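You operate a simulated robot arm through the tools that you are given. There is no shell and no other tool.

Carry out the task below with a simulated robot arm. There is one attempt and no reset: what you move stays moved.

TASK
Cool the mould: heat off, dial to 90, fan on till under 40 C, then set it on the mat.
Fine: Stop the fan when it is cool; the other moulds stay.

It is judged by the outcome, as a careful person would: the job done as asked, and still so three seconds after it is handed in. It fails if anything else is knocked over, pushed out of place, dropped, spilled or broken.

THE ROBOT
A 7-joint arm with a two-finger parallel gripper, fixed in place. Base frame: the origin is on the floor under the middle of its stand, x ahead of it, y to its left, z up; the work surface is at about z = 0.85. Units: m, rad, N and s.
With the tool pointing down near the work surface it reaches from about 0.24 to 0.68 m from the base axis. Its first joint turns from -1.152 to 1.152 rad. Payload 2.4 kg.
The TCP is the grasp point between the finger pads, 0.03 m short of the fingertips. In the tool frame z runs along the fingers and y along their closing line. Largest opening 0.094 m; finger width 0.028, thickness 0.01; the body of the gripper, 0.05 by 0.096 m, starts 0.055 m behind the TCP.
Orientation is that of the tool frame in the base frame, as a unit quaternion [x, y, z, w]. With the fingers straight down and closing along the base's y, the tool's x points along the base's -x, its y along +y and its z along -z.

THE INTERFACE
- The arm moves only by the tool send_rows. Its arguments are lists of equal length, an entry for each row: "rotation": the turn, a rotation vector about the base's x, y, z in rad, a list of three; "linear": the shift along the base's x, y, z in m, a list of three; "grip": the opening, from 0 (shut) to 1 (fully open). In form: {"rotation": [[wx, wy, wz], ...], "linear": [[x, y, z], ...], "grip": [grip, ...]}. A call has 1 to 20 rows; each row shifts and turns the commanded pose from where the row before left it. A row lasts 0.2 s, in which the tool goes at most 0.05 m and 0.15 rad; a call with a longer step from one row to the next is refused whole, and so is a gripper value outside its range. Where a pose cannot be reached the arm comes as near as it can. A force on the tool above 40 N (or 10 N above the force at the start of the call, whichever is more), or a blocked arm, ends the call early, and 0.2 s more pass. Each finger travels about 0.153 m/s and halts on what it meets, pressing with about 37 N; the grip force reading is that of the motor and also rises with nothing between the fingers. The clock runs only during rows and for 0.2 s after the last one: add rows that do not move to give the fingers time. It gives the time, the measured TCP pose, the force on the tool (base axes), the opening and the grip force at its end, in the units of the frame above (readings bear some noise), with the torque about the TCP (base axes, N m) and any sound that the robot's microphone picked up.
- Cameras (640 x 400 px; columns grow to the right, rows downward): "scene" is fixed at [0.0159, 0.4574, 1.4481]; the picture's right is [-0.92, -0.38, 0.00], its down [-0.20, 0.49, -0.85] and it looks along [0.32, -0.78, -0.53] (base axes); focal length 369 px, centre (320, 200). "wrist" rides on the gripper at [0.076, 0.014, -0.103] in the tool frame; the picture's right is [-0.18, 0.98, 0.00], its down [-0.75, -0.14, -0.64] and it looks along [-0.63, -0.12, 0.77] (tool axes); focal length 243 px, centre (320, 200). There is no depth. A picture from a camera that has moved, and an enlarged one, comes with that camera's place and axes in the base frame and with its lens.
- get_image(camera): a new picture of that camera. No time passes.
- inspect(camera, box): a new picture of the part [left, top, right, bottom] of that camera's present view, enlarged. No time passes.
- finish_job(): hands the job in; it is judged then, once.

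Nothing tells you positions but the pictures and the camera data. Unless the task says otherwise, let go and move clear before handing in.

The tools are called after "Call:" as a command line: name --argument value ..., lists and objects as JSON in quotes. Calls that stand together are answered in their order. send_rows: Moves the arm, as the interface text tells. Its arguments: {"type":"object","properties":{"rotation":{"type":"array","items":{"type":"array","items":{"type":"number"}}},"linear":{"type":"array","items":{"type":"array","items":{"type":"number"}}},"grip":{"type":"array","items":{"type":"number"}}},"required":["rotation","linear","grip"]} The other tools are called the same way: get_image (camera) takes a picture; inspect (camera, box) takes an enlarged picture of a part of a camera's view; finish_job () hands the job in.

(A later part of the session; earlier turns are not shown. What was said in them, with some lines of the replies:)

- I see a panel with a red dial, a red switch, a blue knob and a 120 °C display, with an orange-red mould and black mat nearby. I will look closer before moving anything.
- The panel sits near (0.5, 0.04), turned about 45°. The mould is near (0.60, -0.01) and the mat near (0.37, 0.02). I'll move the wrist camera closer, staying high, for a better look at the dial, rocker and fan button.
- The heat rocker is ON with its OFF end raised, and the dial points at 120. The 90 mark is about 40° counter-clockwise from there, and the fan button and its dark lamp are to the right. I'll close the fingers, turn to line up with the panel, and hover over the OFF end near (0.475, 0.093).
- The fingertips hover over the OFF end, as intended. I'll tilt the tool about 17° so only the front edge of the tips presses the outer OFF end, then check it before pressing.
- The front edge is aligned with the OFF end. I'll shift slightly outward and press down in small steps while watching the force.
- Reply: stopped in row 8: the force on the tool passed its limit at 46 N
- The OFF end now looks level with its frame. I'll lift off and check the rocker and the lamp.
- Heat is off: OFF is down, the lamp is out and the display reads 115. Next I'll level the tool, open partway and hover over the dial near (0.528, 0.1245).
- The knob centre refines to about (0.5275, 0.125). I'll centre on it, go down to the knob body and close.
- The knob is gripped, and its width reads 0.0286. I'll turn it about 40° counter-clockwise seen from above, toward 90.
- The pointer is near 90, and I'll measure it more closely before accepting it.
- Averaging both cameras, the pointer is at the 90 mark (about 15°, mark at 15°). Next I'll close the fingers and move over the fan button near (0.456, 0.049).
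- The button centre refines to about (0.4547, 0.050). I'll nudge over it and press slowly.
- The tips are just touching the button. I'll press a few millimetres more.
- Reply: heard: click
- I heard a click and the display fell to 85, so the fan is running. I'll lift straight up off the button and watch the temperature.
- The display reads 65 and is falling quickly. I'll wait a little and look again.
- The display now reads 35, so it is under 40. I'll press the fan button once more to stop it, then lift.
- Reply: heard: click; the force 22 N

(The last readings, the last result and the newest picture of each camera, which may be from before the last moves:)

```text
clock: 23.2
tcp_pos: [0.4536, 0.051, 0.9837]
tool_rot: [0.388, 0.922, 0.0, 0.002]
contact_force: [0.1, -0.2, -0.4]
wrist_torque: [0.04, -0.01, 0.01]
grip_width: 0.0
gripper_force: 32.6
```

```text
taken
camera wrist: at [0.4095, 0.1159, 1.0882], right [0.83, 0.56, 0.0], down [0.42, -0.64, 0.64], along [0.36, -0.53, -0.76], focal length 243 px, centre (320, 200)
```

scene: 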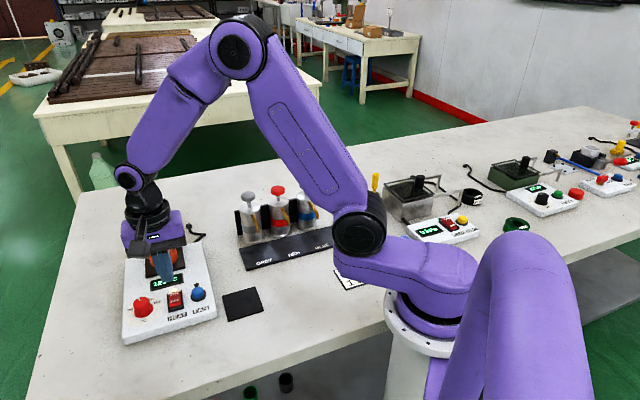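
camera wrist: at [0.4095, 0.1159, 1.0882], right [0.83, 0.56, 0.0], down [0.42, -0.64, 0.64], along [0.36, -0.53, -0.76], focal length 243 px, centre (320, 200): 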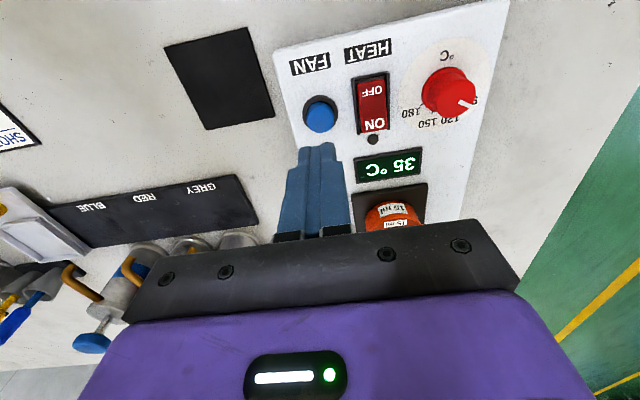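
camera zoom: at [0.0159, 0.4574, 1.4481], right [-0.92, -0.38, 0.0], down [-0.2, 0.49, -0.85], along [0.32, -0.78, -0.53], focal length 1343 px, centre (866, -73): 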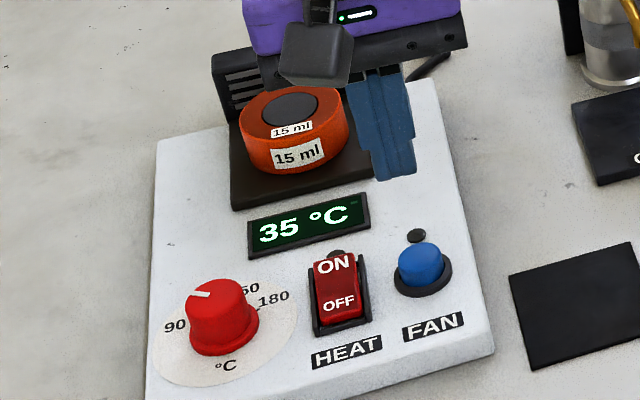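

The fan lamp is dark and the display reads 35. I'll open the gripper and move high above the mould near (0.598, -0.011), then recheck the reading.

Call:
send_rows --rotation '[[0, 0, 0], [0, 0, 0], [0, 0, 0], [0, 0, 0], [0, 0, 0], [0, 0, 0]]' --linear '[[0.0, 0.0, 0.025], [0.0287, -0.0124, 0.005], [0.0287, -0.0124, 0], [0.0287, -0.0124, 0], [0.0287, -0.0124, 0], [0.0287, -0.0124, 0]]' --grip '[0, 0.3, 1, 1, 1, 1]'

Call:
send_rows --rotation '[[0, 0, 0]]' --linear '[[0, 0, 0]]' --grip '[1]'

Call:
get_image --camera "wrist"

Call:
get_image --camera "scene"

```text
clock: 24.6
tcp_pos: [0.6, -0.0108, 1.0144]
tool_rot: [0.386, 0.922, 0.0, 0.002]
contact_force: [0.7, 0.3, -1.0]
wrist_torque: [-0.01, 0.02, 0.0]
grip_width: 0.0939
gripper_force: 0.1
```

```text
clock: 25.0
tcp_pos: [0.6004, -0.0115, 1.0168]
tool_rot: [0.387, 0.922, 0.0, 0.002]
contact_force: [0.7, 0.8, 0.0]
wrist_torque: [0.01, 0.02, 0.04]
grip_width: 0.0943
gripper_force: 0.0
```

```text
taken
camera wrist: at [0.5563, 0.0532, 1.1181], right [0.83, 0.56, 0.0], down [0.42, -0.64, 0.64], along [0.36, -0.53, -0.76], focal length 243 px, centre (320, 200)
```

wrist: 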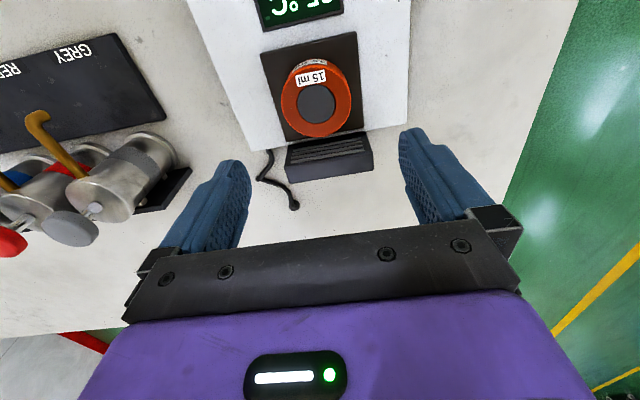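

```text
taken
```

scene: 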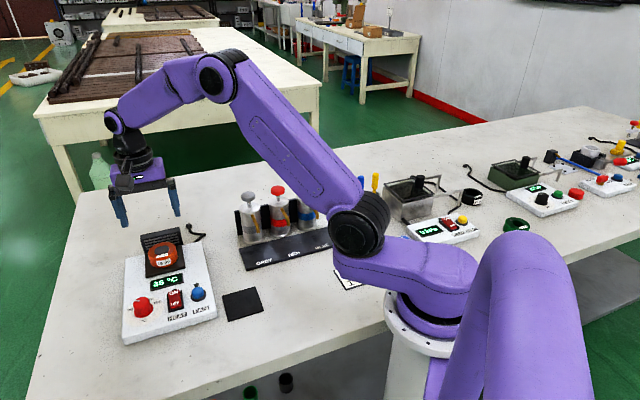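

Call:
inspect --camera "wrist" --box '[240, 10, 400, 190]'

Call:
inspect --camera "scene" --box '[100, 210, 240, 330]'

```text
2.22 times, centred on (320, 100) of wrist
camera zoom: at [0.5563, 0.0532, 1.1181], right [0.83, 0.56, 0.0], down [0.42, -0.64, 0.64], along [0.36, -0.53, -0.76], focal length 539 px, centre (320, 422)
```

zoom: 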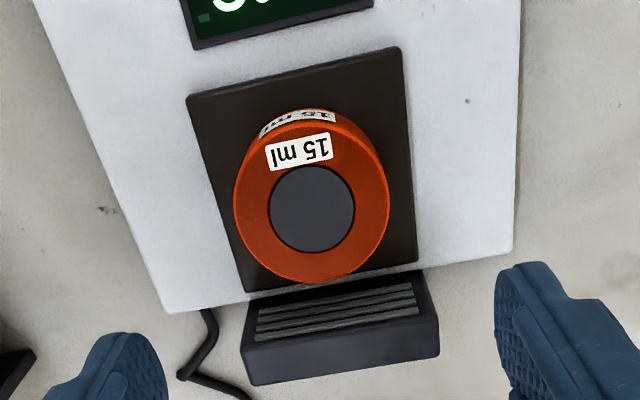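

```text
3.33 times, centred on (170, 270) of scene
camera zoom: at [0.016, 0.4574, 1.4481], right [-0.92, -0.38, 0.0], down [-0.2, 0.49, -0.85], along [0.32, -0.78, -0.53], focal length 1231 px, centre (820, -33)
```

zoom: 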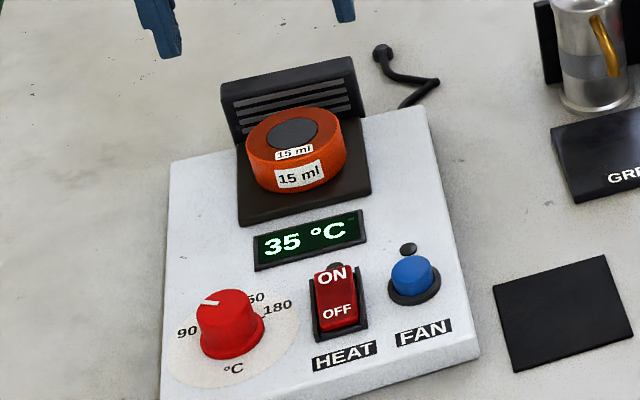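

Call:
inspect --camera "wrist" --box '[285, 45, 365, 145]'

Call:
inspect --camera "scene" --box '[140, 225, 190, 285]'

```text
4.00 times, centred on (325, 95) of wrist
camera zoom: at [0.5563, 0.0532, 1.1181], right [0.83, 0.56, 0.0], down [0.42, -0.64, 0.64], along [0.36, -0.53, -0.76], focal length 970 px, centre (300, 620)
```

zoom: 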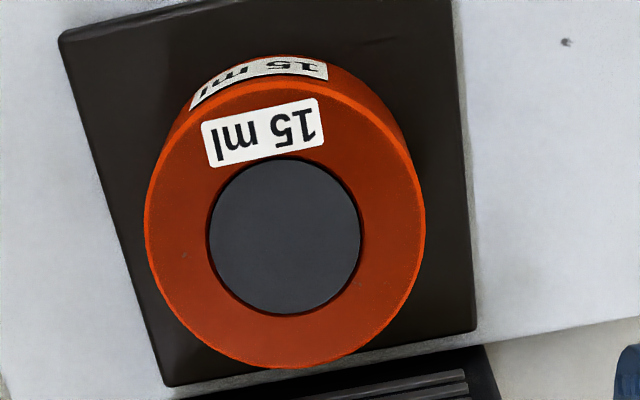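

```text
6.67 times, centred on (165, 255) of scene
camera zoom: at [0.016, 0.4574, 1.4481], right [-0.92, -0.38, 0.0], down [-0.2, 0.49, -0.85], along [0.32, -0.78, -0.53], focal length 2462 px, centre (1353, -167)
```

zoom: 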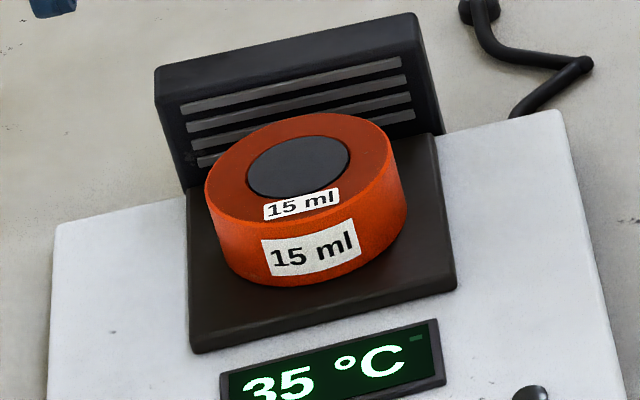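

The display holds at 35, so the fan is off. Triangulating both views puts the mould centre near (0.593, -0.0066), top z about 0.911, pad top about 0.879. I'll centre and descend partway to check alignment.

Call:
send_rows --rotation '[[0, 0, 0], [0, 0, 0], [0, 0, 0], [0, 0, 0]]' --linear '[[-0.0074, 0.0049, 0], [0, 0, -0.025], [0, 0, -0.02], [0, 0, 0]]' --grip '[1, 1, 1, 1]'

Call:
get_image --camera "wrist"

Call:
inspect --camera "scene" --box '[100, 190, 220, 300]'

```text
clock: 26.0
tcp_pos: [0.5918, -0.0061, 0.9703]
tool_rot: [0.388, 0.922, 0.0, 0.002]
contact_force: [1.2, 1.3, -1.1]
wrist_torque: [0.0, 0.0, -0.05]
grip_width: 0.094
gripper_force: 0.1
```

```text
taken
camera wrist: at [0.5472, 0.0581, 1.0729], right [0.83, 0.56, 0.0], down [0.42, -0.64, 0.64], along [0.36, -0.53, -0.76], focal length 243 px, centre (320, 200)
```

wrist: 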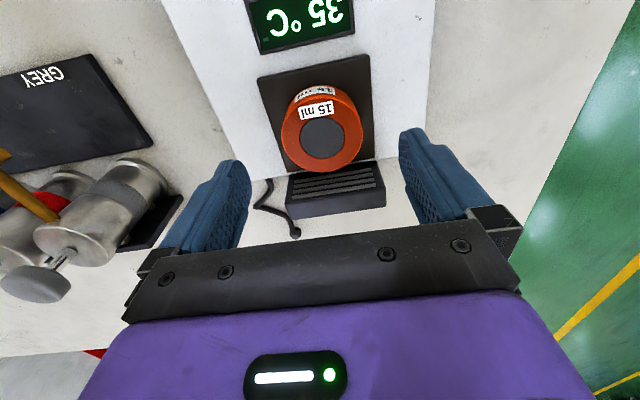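

```text
3.64 times, centred on (160, 245) of scene
camera zoom: at [0.0159, 0.4574, 1.4481], right [-0.92, -0.38, 0.0], down [-0.2, 0.49, -0.85], along [0.32, -0.78, -0.53], focal length 1343 px, centre (902, 36)
```

zoom: 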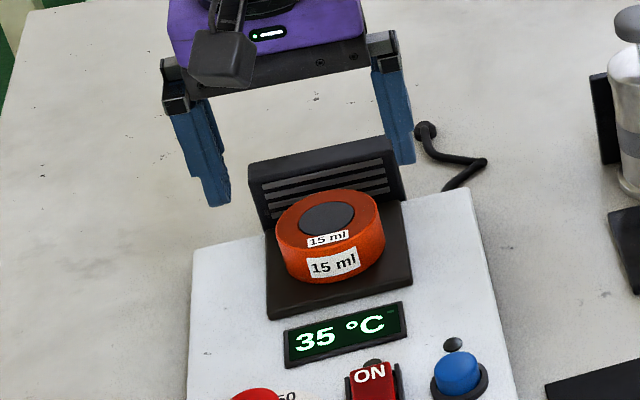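

The mould is centred between the fingers. I'll descend to the grasp height, keeping the tips just above the pad.

Call:
send_rows --rotation '[[0, 0, 0], [0, 0, 0], [0, 0, 0], [0, 0, 0], [0, 0, 0]]' --linear '[[0, 0, -0.02], [0, 0, -0.018], [0, 0, -0.012], [0, 0, -0.006], [0, 0, 0]]' --grip '[1, 1, 1, 1, 1]'

Call:
get_image --camera "wrist"

Call:
inspect --camera "scene" --box '[100, 190, 220, 300]'

```text
clock: 27.2
tcp_pos: [0.5925, -0.0071, 0.9134]
tool_rot: [0.388, 0.922, 0.0, 0.001]
contact_force: [0.0, 1.2, 0.0]
wrist_torque: [0.01, 0.01, 0.0]
grip_width: 0.0938
gripper_force: 0.1
```

```text
taken
camera wrist: at [0.5478, 0.057, 1.0162], right [0.83, 0.56, 0.0], down [0.42, -0.64, 0.64], along [0.36, -0.53, -0.76], focal length 243 px, centre (320, 200)
```

wrist: 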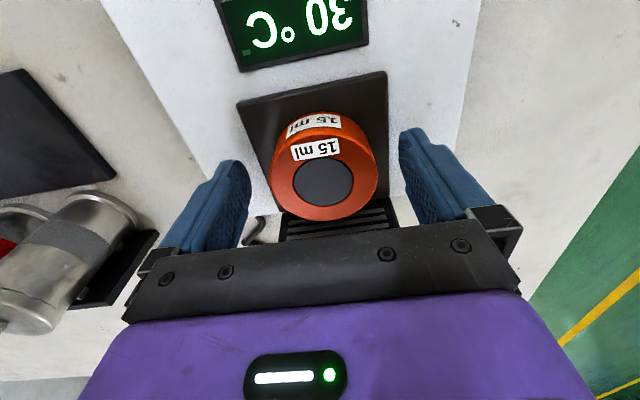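

```text
3.64 times, centred on (160, 245) of scene
camera zoom: at [0.0159, 0.4574, 1.4481], right [-0.92, -0.38, 0.0], down [-0.2, 0.49, -0.85], along [0.32, -0.78, -0.53], focal length 1343 px, centre (902, 36)
```

zoom: 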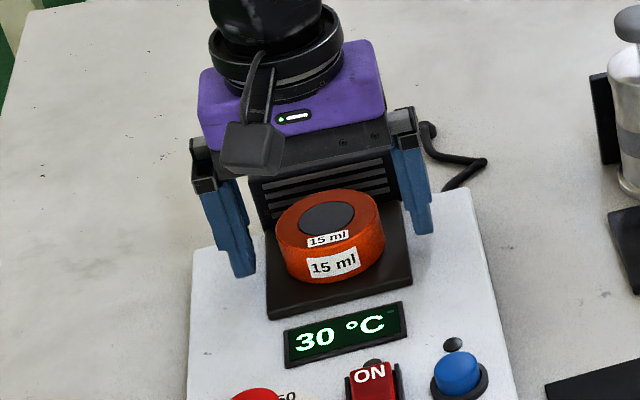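

The display reads 30, which fits slow natural cooling with the fan off. I'll close on the mould.

Call:
send_rows --rotation '[[0, 0, 0], [0, 0, 0], [0, 0, 0], [0, 0, 0]]' --linear '[[0, 0, 0], [0, 0, 0], [0, 0, 0], [0, 0, 0]]' --grip '[0.75, 0.5, 0.5, 0.5]'

Call:
inspect --camera "wrist" --box '[180, 60, 480, 240]'

Call:
inspect --camera "scene" --box '[100, 190, 220, 300]'

```text
clock: 28.2
tcp_pos: [0.5914, -0.0057, 0.9133]
tool_rot: [0.387, 0.922, 0.0, 0.002]
contact_force: [-0.2, 0.6, -0.4]
wrist_torque: [0.0, 0.0, 0.0]
grip_width: 0.0587
gripper_force: 36.4
```

```text
2.13 times, centred on (330, 150) of wrist
camera zoom: at [0.5478, 0.0571, 1.0164], right [0.83, 0.56, 0.0], down [0.42, -0.64, 0.64], along [0.36, -0.53, -0.76], focal length 518 px, centre (299, 307)
```

zoom: 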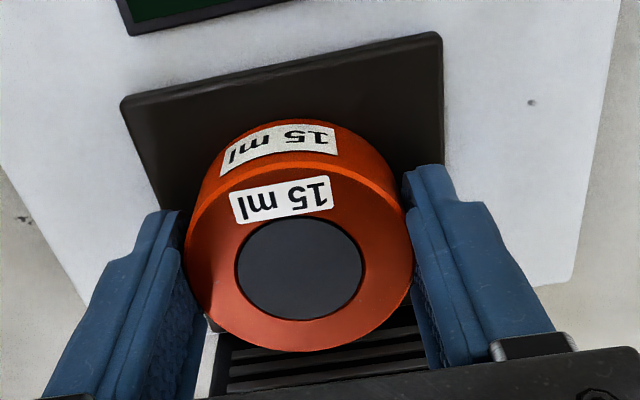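

```text
3.64 times, centred on (160, 245) of scene
camera zoom: at [0.016, 0.4574, 1.4481], right [-0.92, -0.38, 0.0], down [-0.2, 0.49, -0.85], along [0.32, -0.78, -0.53], focal length 1343 px, centre (902, 36)
```

zoom: 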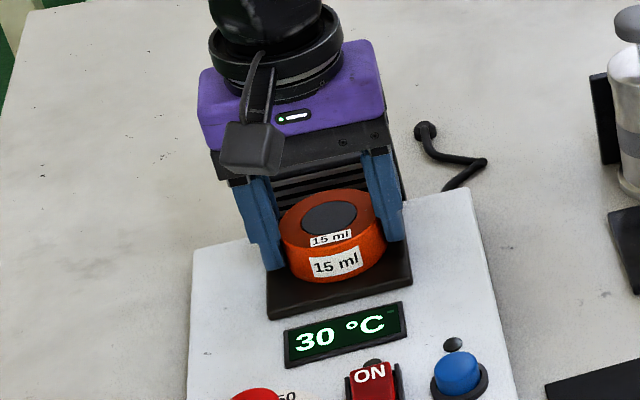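

The mould is gripped, and its width reads 0.0587. I'll lift it slowly straight up and check.

Call:
send_rows --rotation '[[0, 0, 0], [0, 0, 0], [0, 0, 0], [0, 0, 0], [0, 0, 0], [0, 0, 0]]' --linear '[[0, 0, 0.008], [0, 0, 0.015], [0, 0, 0.02], [0, 0, 0.02], [0, 0, 0.02], [0, 0, 0]]' --grip '[0.5, 0.5, 0.5, 0.5, 0.5, 0.5]'

Call:
get_image --camera "scene"

Call:
get_image --camera "wrist"

```text
clock: 29.6
tcp_pos: [0.5924, -0.0068, 0.9978]
tool_rot: [0.388, 0.922, 0.0, 0.002]
contact_force: [0.6, 0.3, -1.1]
wrist_torque: [-0.02, 0.02, -0.03]
grip_width: 0.0589
gripper_force: 37.1
```

```text
taken
```

scene: 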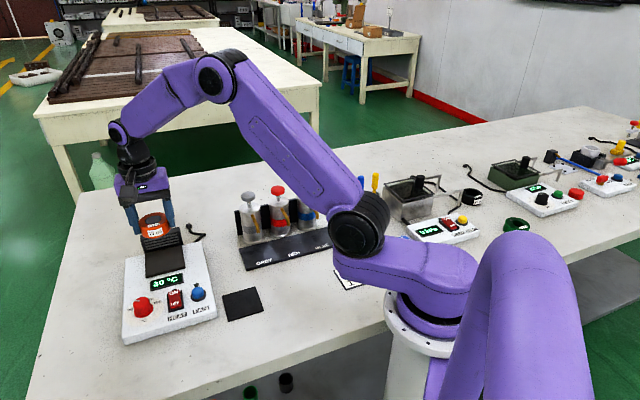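

```text
taken
camera wrist: at [0.5479, 0.0581, 1.1001], right [0.83, 0.56, 0.0], down [0.42, -0.64, 0.64], along [0.36, -0.53, -0.76], focal length 243 px, centre (320, 200)
```

wrist: 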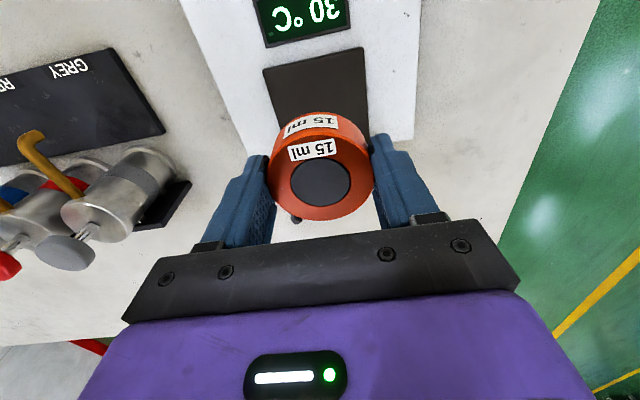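

The mould is held firmly and level. Mat corners from both cameras give a centre of about (0.372, 0.016), so I'll carry the mould there at height.

Call:
send_rows --rotation '[[0, 0, 0], [0, 0, 0], [0, 0, 0], [0, 0, 0], [0, 0, 0], [0, 0, 0], [0, 0, 0], [0, 0, 0], [0, 0, 0], [0, 0, 0]]' --linear '[[-0.015, 0.002, 0], [-0.026, 0.003, 0], [-0.03, 0.003, 0], [-0.03, 0.003, 0], [-0.03, 0.003, 0], [-0.03, 0.003, 0], [-0.03, 0.003, 0], [-0.02, 0.0015, 0], [-0.0094, 0.0013, 0], [0, 0, 0]]' --grip '[0.5, 0.5, 0.5, 0.5, 0.5, 0.5, 0.5, 0.5, 0.5, 0.5]'

Call:
get_image --camera "scene"

Call:
get_image --camera "wrist"

```text
clock: 31.8
tcp_pos: [0.3695, 0.0166, 0.9978]
tool_rot: [0.387, 0.922, 0.0, 0.001]
contact_force: [-0.2, 0.0, -1.4]
wrist_torque: [0.01, 0.0, 0.02]
grip_width: 0.0591
gripper_force: 37.3
```

```text
taken
```

scene: 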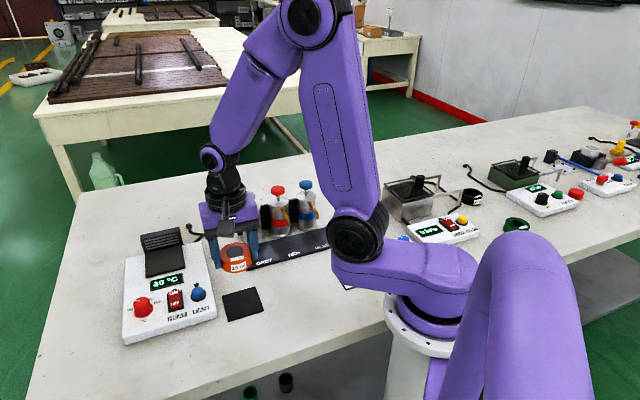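

```text
taken
camera wrist: at [0.3265, 0.0811, 1.1], right [0.83, 0.56, 0.0], down [0.42, -0.64, 0.64], along [0.36, -0.54, -0.76], focal length 243 px, centre (320, 200)
```

wrist: 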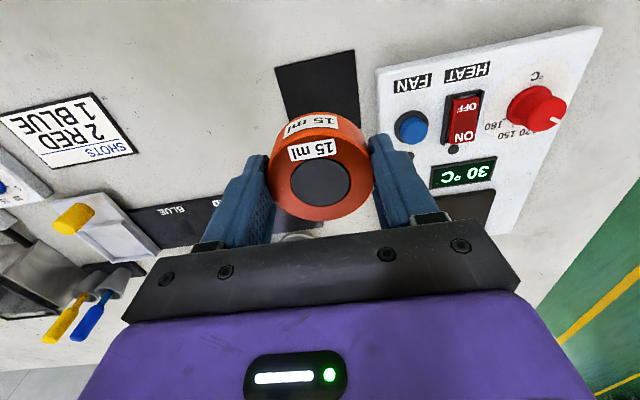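

I'm above the mat with the mould level and the display at 30. I'll nudge toward the mat centre and lower to just above it, then check from both cameras.

Call:
send_rows --rotation '[[0, 0, 0], [0, 0, 0], [0, 0, 0], [0, 0, 0], [0, 0, 0], [0, 0, 0], [0, 0, 0]]' --linear '[[0.002, -0.001, -0.01], [0, 0, -0.025], [0, 0, -0.025], [0, 0, -0.02], [0, 0, -0.015], [0, 0, -0.005], [0, 0, 0]]' --grip '[0.5, 0.5, 0.5, 0.5, 0.5, 0.5, 0.5]'

Call:
inspect --camera "scene" --box '[170, 210, 310, 330]'

Call:
inspect --camera "wrist" --box '[180, 60, 480, 240]'

```text
clock: 33.4
tcp_pos: [0.3738, 0.0156, 0.8972]
tool_rot: [0.387, 0.922, 0.0, 0.002]
contact_force: [0.3, -0.9, -1.3]
wrist_torque: [-0.01, 0.02, -0.01]
grip_width: 0.059
gripper_force: 36.9
```

```text
3.33 times, centred on (240, 270) of scene
camera zoom: at [0.016, 0.4574, 1.4481], right [-0.92, -0.38, 0.0], down [-0.2, 0.49, -0.85], along [0.32, -0.78, -0.53], focal length 1231 px, centre (587, -33)
```

zoom: 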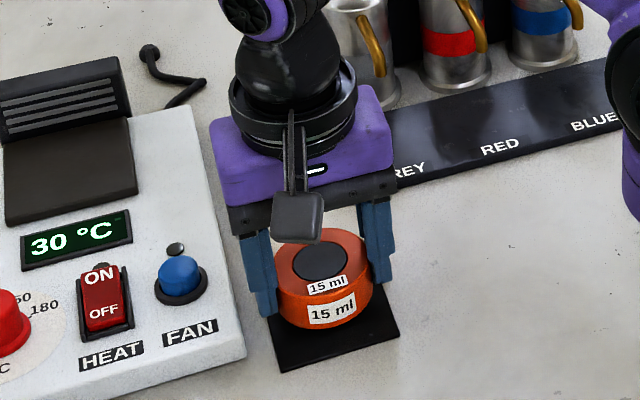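

```text
2.13 times, centred on (330, 150) of wrist
camera zoom: at [0.3292, 0.0797, 1.001], right [0.83, 0.56, 0.0], down [0.42, -0.64, 0.64], along [0.36, -0.53, -0.76], focal length 518 px, centre (299, 307)
```

zoom: 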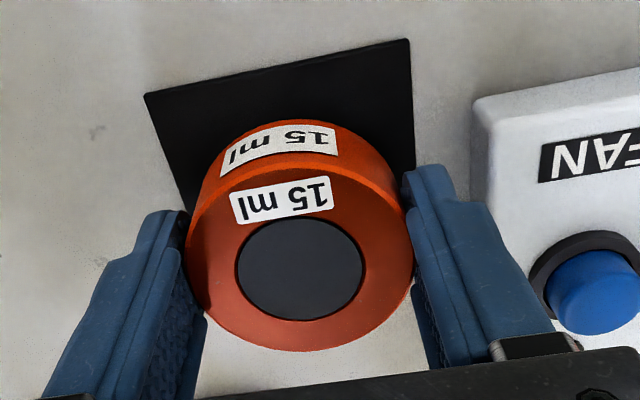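

The mould centre (0.3717, 0.0165) lines up with the mat centre (0.3718, 0.0165). I'll lower gently until it touches.

Call:
send_rows --rotation '[[0, 0, 0], [0, 0, 0], [0, 0, 0], [0, 0, 0]]' --linear '[[0, 0, -0.004], [0, 0, -0.002], [0, 0, -0.002], [0, 0, 0]]' --grip '[0.5, 0.5, 0.5, 0.5]'

Call:
inspect --camera "scene" --box '[210, 240, 290, 310]'

```text
clock: 34.4
tcp_pos: [0.3726, 0.0148, 0.8888]
tool_rot: [0.388, 0.922, 0.0, 0.002]
contact_force: [0.8, 0.5, -1.6]
wrist_torque: [-0.01, 0.04, 0.02]
grip_width: 0.0588
gripper_force: 37.1
```

```text
5.71 times, centred on (250, 275) of scene
camera zoom: at [0.016, 0.4574, 1.4481], right [-0.92, -0.38, 0.0], down [-0.2, 0.49, -0.85], along [0.32, -0.78, -0.53], focal length 2110 px, centre (720, -229)
```

zoom: 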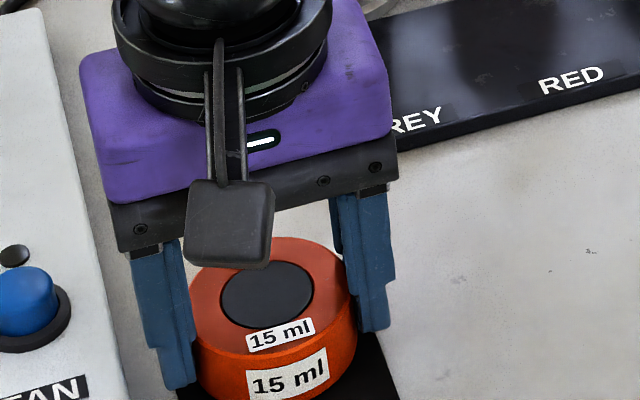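

Call:
send_rows --rotation '[[0, 0, 0], [0, 0, 0], [0, 0, 0]]' --linear '[[0, 0.0005, -0.0015], [0, 0, -0.0015], [0, 0, 0]]' --grip '[0.5, 0.5, 0.5]'

Call:
inspect --camera "scene" --box '[210, 260, 290, 330]'

```text
clock: 35.2
tcp_pos: [0.3727, 0.0163, 0.8868]
tool_rot: [0.387, 0.922, 0.001, 0.002]
contact_force: [0.0, -0.8, 23.7]
wrist_torque: [-0.54, 0.07, 0.01]
grip_width: 0.0587
gripper_force: 37.3
```

```text
5.71 times, centred on (250, 295) of scene
camera zoom: at [0.0157, 0.4573, 1.4481], right [-0.92, -0.38, 0.0], down [-0.2, 0.49, -0.85], along [0.32, -0.78, -0.53], focal length 2110 px, centre (720, -343)
```

zoom: 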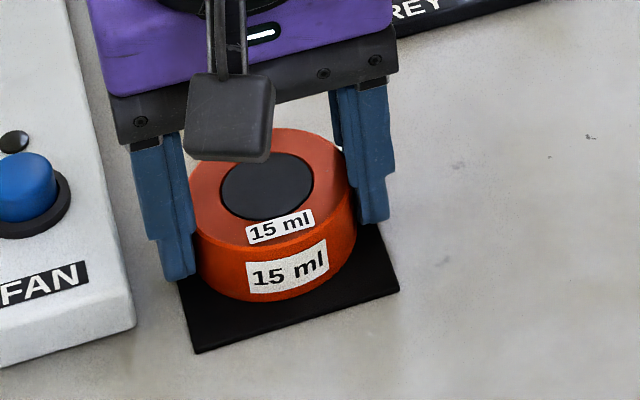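

The mould touched down at TCP z = 0.887 and sits inside the mat edges. I'll ease off the pressure, open only partway because the panel edge is close, and pause before lifting.

Call:
send_rows --rotation '[[0, 0, 0], [0, 0, 0], [0, 0, 0], [0, 0, 0]]' --linear '[[0, 0, 0.001], [0, 0, 0], [0, 0, 0], [0, 0, 0]]' --grip '[0.5, 0.66, 0.74, 0.74]'

Call:
inspect --camera "scene" --box '[210, 250, 290, 320]'

Call:
inspect --camera "wrist" --box '[180, 60, 480, 240]'

```text
clock: 36.2
tcp_pos: [0.3727, 0.0155, 0.8865]
tool_rot: [0.388, 0.922, 0.001, 0.001]
contact_force: [-0.3, -0.2, -0.2]
wrist_torque: [-0.04, 0.03, -0.01]
grip_width: 0.0694
gripper_force: 0.0
```

```text
5.71 times, centred on (250, 285) of scene
camera zoom: at [0.0159, 0.4574, 1.4481], right [-0.92, -0.38, 0.0], down [-0.2, 0.49, -0.85], along [0.32, -0.78, -0.53], focal length 2110 px, centre (720, -286)
```

zoom: 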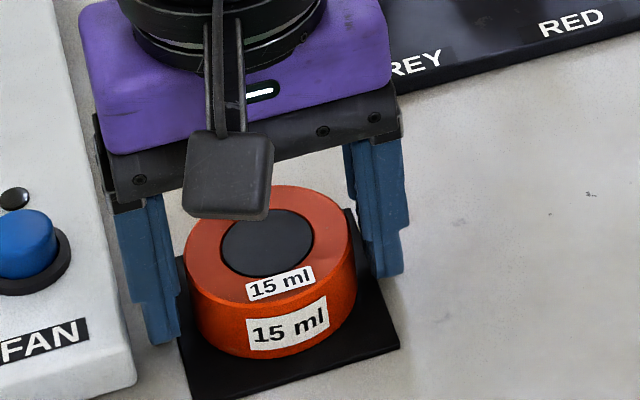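

```text
2.13 times, centred on (330, 150) of wrist
camera zoom: at [0.3286, 0.0806, 0.9895], right [0.83, 0.56, 0.0], down [0.42, -0.64, 0.64], along [0.36, -0.53, -0.76], focal length 518 px, centre (299, 307)
```

zoom: 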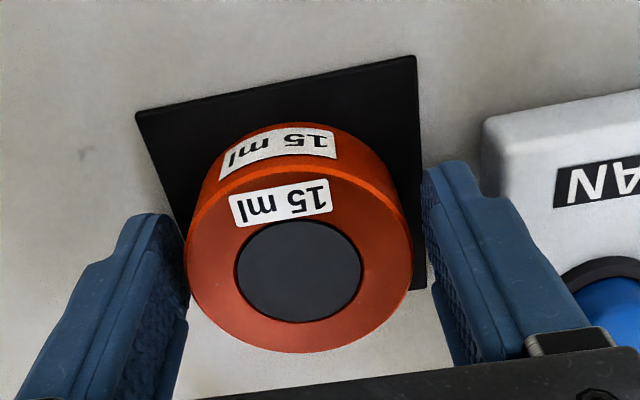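

The fingers are clear and the mould is centred within about 2 mm of the mat centre. I'll lift straight up slowly at first.

Call:
send_rows --rotation '[[0, 0, 0], [0, 0, 0], [0, 0, 0], [0, 0, 0], [0, 0, 0], [0, 0, 0]]' --linear '[[0, 0, 0.006], [0, 0, 0.01], [0, 0, 0.02], [0, 0, 0.03], [0, 0, 0.04], [0, 0, 0]]' --grip '[0.74, 0.76, 0.76, 0.76, 0.76, 0.76]'

Call:
send_rows --rotation '[[0, 0, 0], [0, 0, 0], [0, 0, 0], [0, 0, 0], [0, 0, 0]]' --linear '[[0, 0, 0.04], [0, 0, 0.04], [0, 0, 0.04], [0, 0, 0.04], [0, 0, 0]]' --grip '[0.76, 0.76, 0.76, 0.76, 0.76]'

Call:
get_image --camera "scene"

Call:
inspect --camera "scene" --box '[110, 210, 290, 340]'

Call:
get_image --camera "wrist"

```text
clock: 37.6
tcp_pos: [0.3731, 0.0175, 0.9921]
tool_rot: [0.387, 0.922, 0.0, 0.002]
contact_force: [-0.9, 0.2, -1.1]
wrist_torque: [-0.04, -0.01, -0.02]
grip_width: 0.0715
gripper_force: 0.0
```

```text
clock: 38.8
tcp_pos: [0.3699, 0.015, 1.1524]
tool_rot: [0.387, 0.922, 0.0, 0.002]
contact_force: [-0.8, -0.5, 0.5]
wrist_torque: [0.01, 0.0, 0.0]
grip_width: 0.0712
gripper_force: 0.1
```

```text
taken
```

scene: 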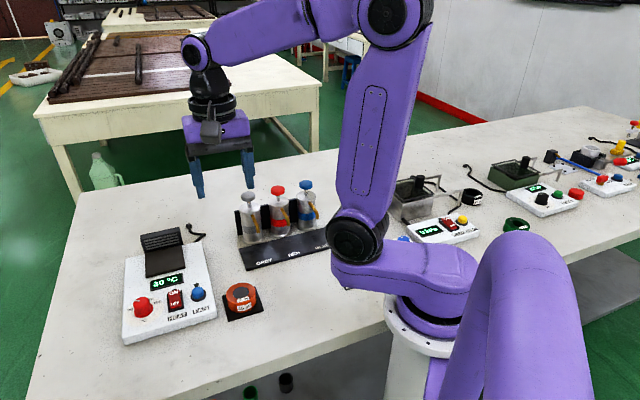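

```text
3.08 times, centred on (200, 275) of scene
camera zoom: at [0.0159, 0.4574, 1.4481], right [-0.92, -0.38, 0.0], down [-0.2, 0.49, -0.85], along [0.32, -0.78, -0.53], focal length 1136 px, centre (689, -31)
```

zoom: 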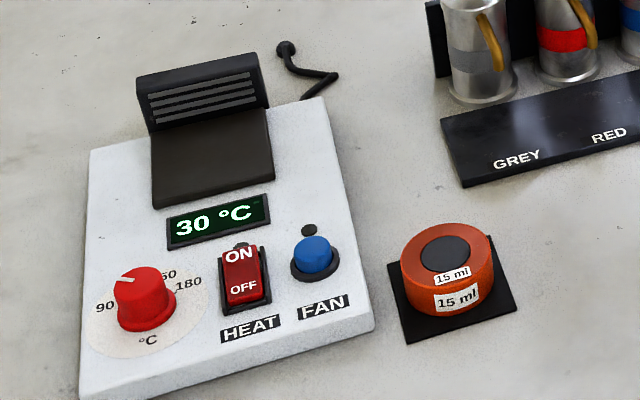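

```text
taken
camera wrist: at [0.3264, 0.079, 1.2558], right [0.83, 0.56, 0.0], down [0.42, -0.64, 0.64], along [0.36, -0.54, -0.76], focal length 243 px, centre (320, 200)
```

wrist: 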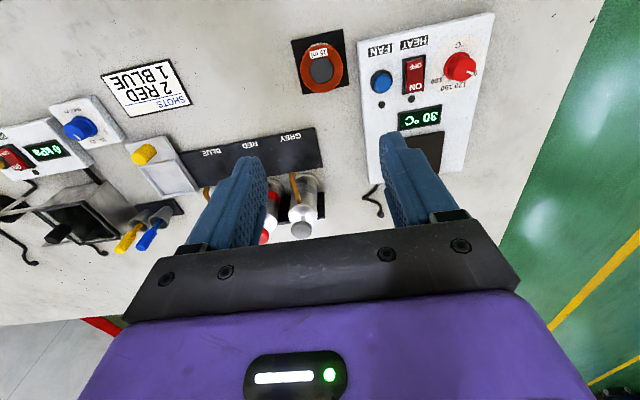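

The mould is on the mat and everything else looks undisturbed. I'll do one last close check of the dial, the lamps and the mould's footprint before handing in.

Call:
inspect --camera "wrist" --box '[430, 35, 490, 95]'

Call:
inspect --camera "wrist" --box '[280, 20, 430, 130]'

Call:
inspect --camera "scene" --box '[125, 270, 185, 325]'

Call:
inspect --camera "scene" --box '[180, 260, 280, 330]'

```text
6.67 times, centred on (460, 65) of wrist
camera zoom: at [0.3264, 0.079, 1.2558], right [0.83, 0.56, 0.0], down [0.42, -0.64, 0.64], along [0.36, -0.54, -0.76], focal length 1618 px, centre (-613, 1100)
```

zoom: 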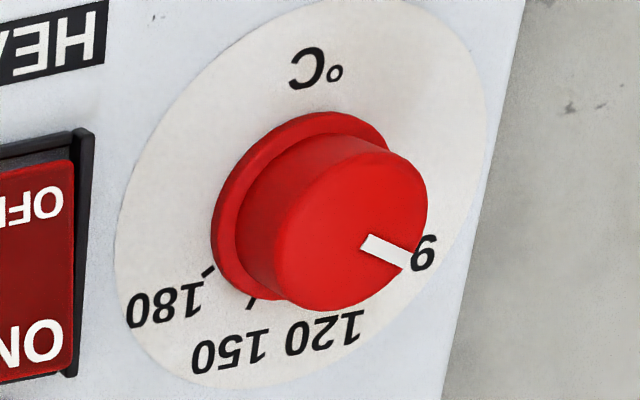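

```text
3.64 times, centred on (355, 75) of wrist
camera zoom: at [0.3264, 0.079, 1.2558], right [0.83, 0.56, 0.0], down [0.42, -0.64, 0.64], along [0.36, -0.54, -0.76], focal length 882 px, centre (193, 654)
```

zoom: 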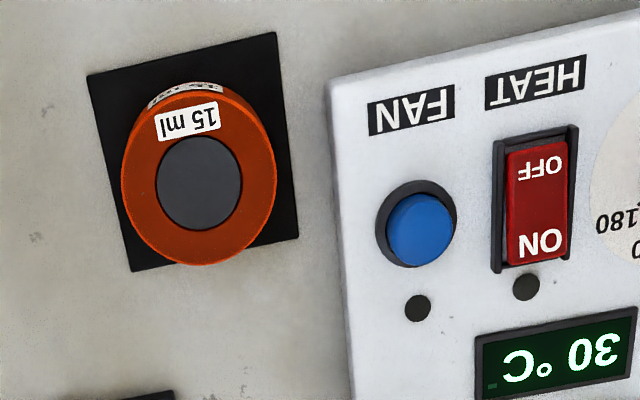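

```text
7.27 times, centred on (155, 298) of scene
camera zoom: at [0.0159, 0.4574, 1.4481], right [-0.92, -0.38, 0.0], down [-0.2, 0.49, -0.85], along [0.32, -0.78, -0.53], focal length 2686 px, centre (1520, -509)
```

zoom: 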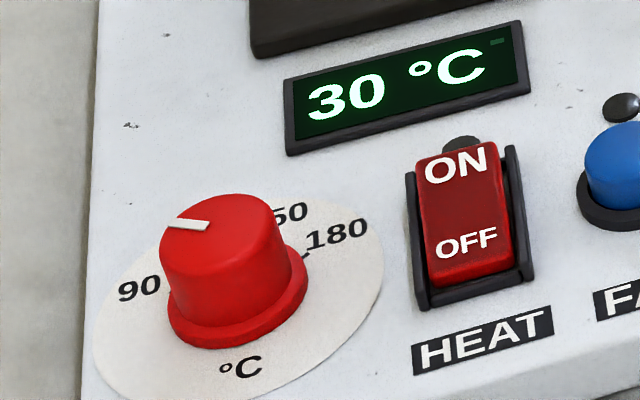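

```text
5.71 times, centred on (230, 295) of scene
camera zoom: at [0.0159, 0.4574, 1.4481], right [-0.92, -0.38, 0.0], down [-0.2, 0.49, -0.85], along [0.32, -0.78, -0.53], focal length 2110 px, centre (834, -343)
```

zoom: 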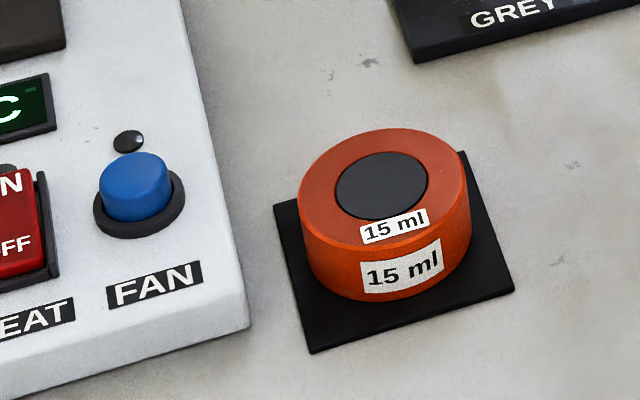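

The heat is off, the dial points at 90 (about 16° against the mark's 15°), and the fan is off with its lamp dark. The display reads 30 °C and the mould rests fully on the mat. The gripper is clear and the other moulds were not touched, so I am handing in.

Call:
finish_job

```text
The job is handed in.
```

The 15 ml mould is cooled and sitting on the mat, and I've handed the job in.

- **Heat:** the rocker is at OFF and its lamp is out.
- **Dial:** it points at 90. I measured the pointer within about 2° of the mark.
- **Fan:** I switched it on at about 105 °C and pressed it off once the display read 35 °C. The display then drifted slowly to 30 °C, and the fan lamp is dark.
- **Mould:** it rests fully on the mat, within about 2 mm of the centre.
- **Everything else:** I didn't touch the other moulds, and nothing else looked moved in the last pictures. The gripper is open and well clear.
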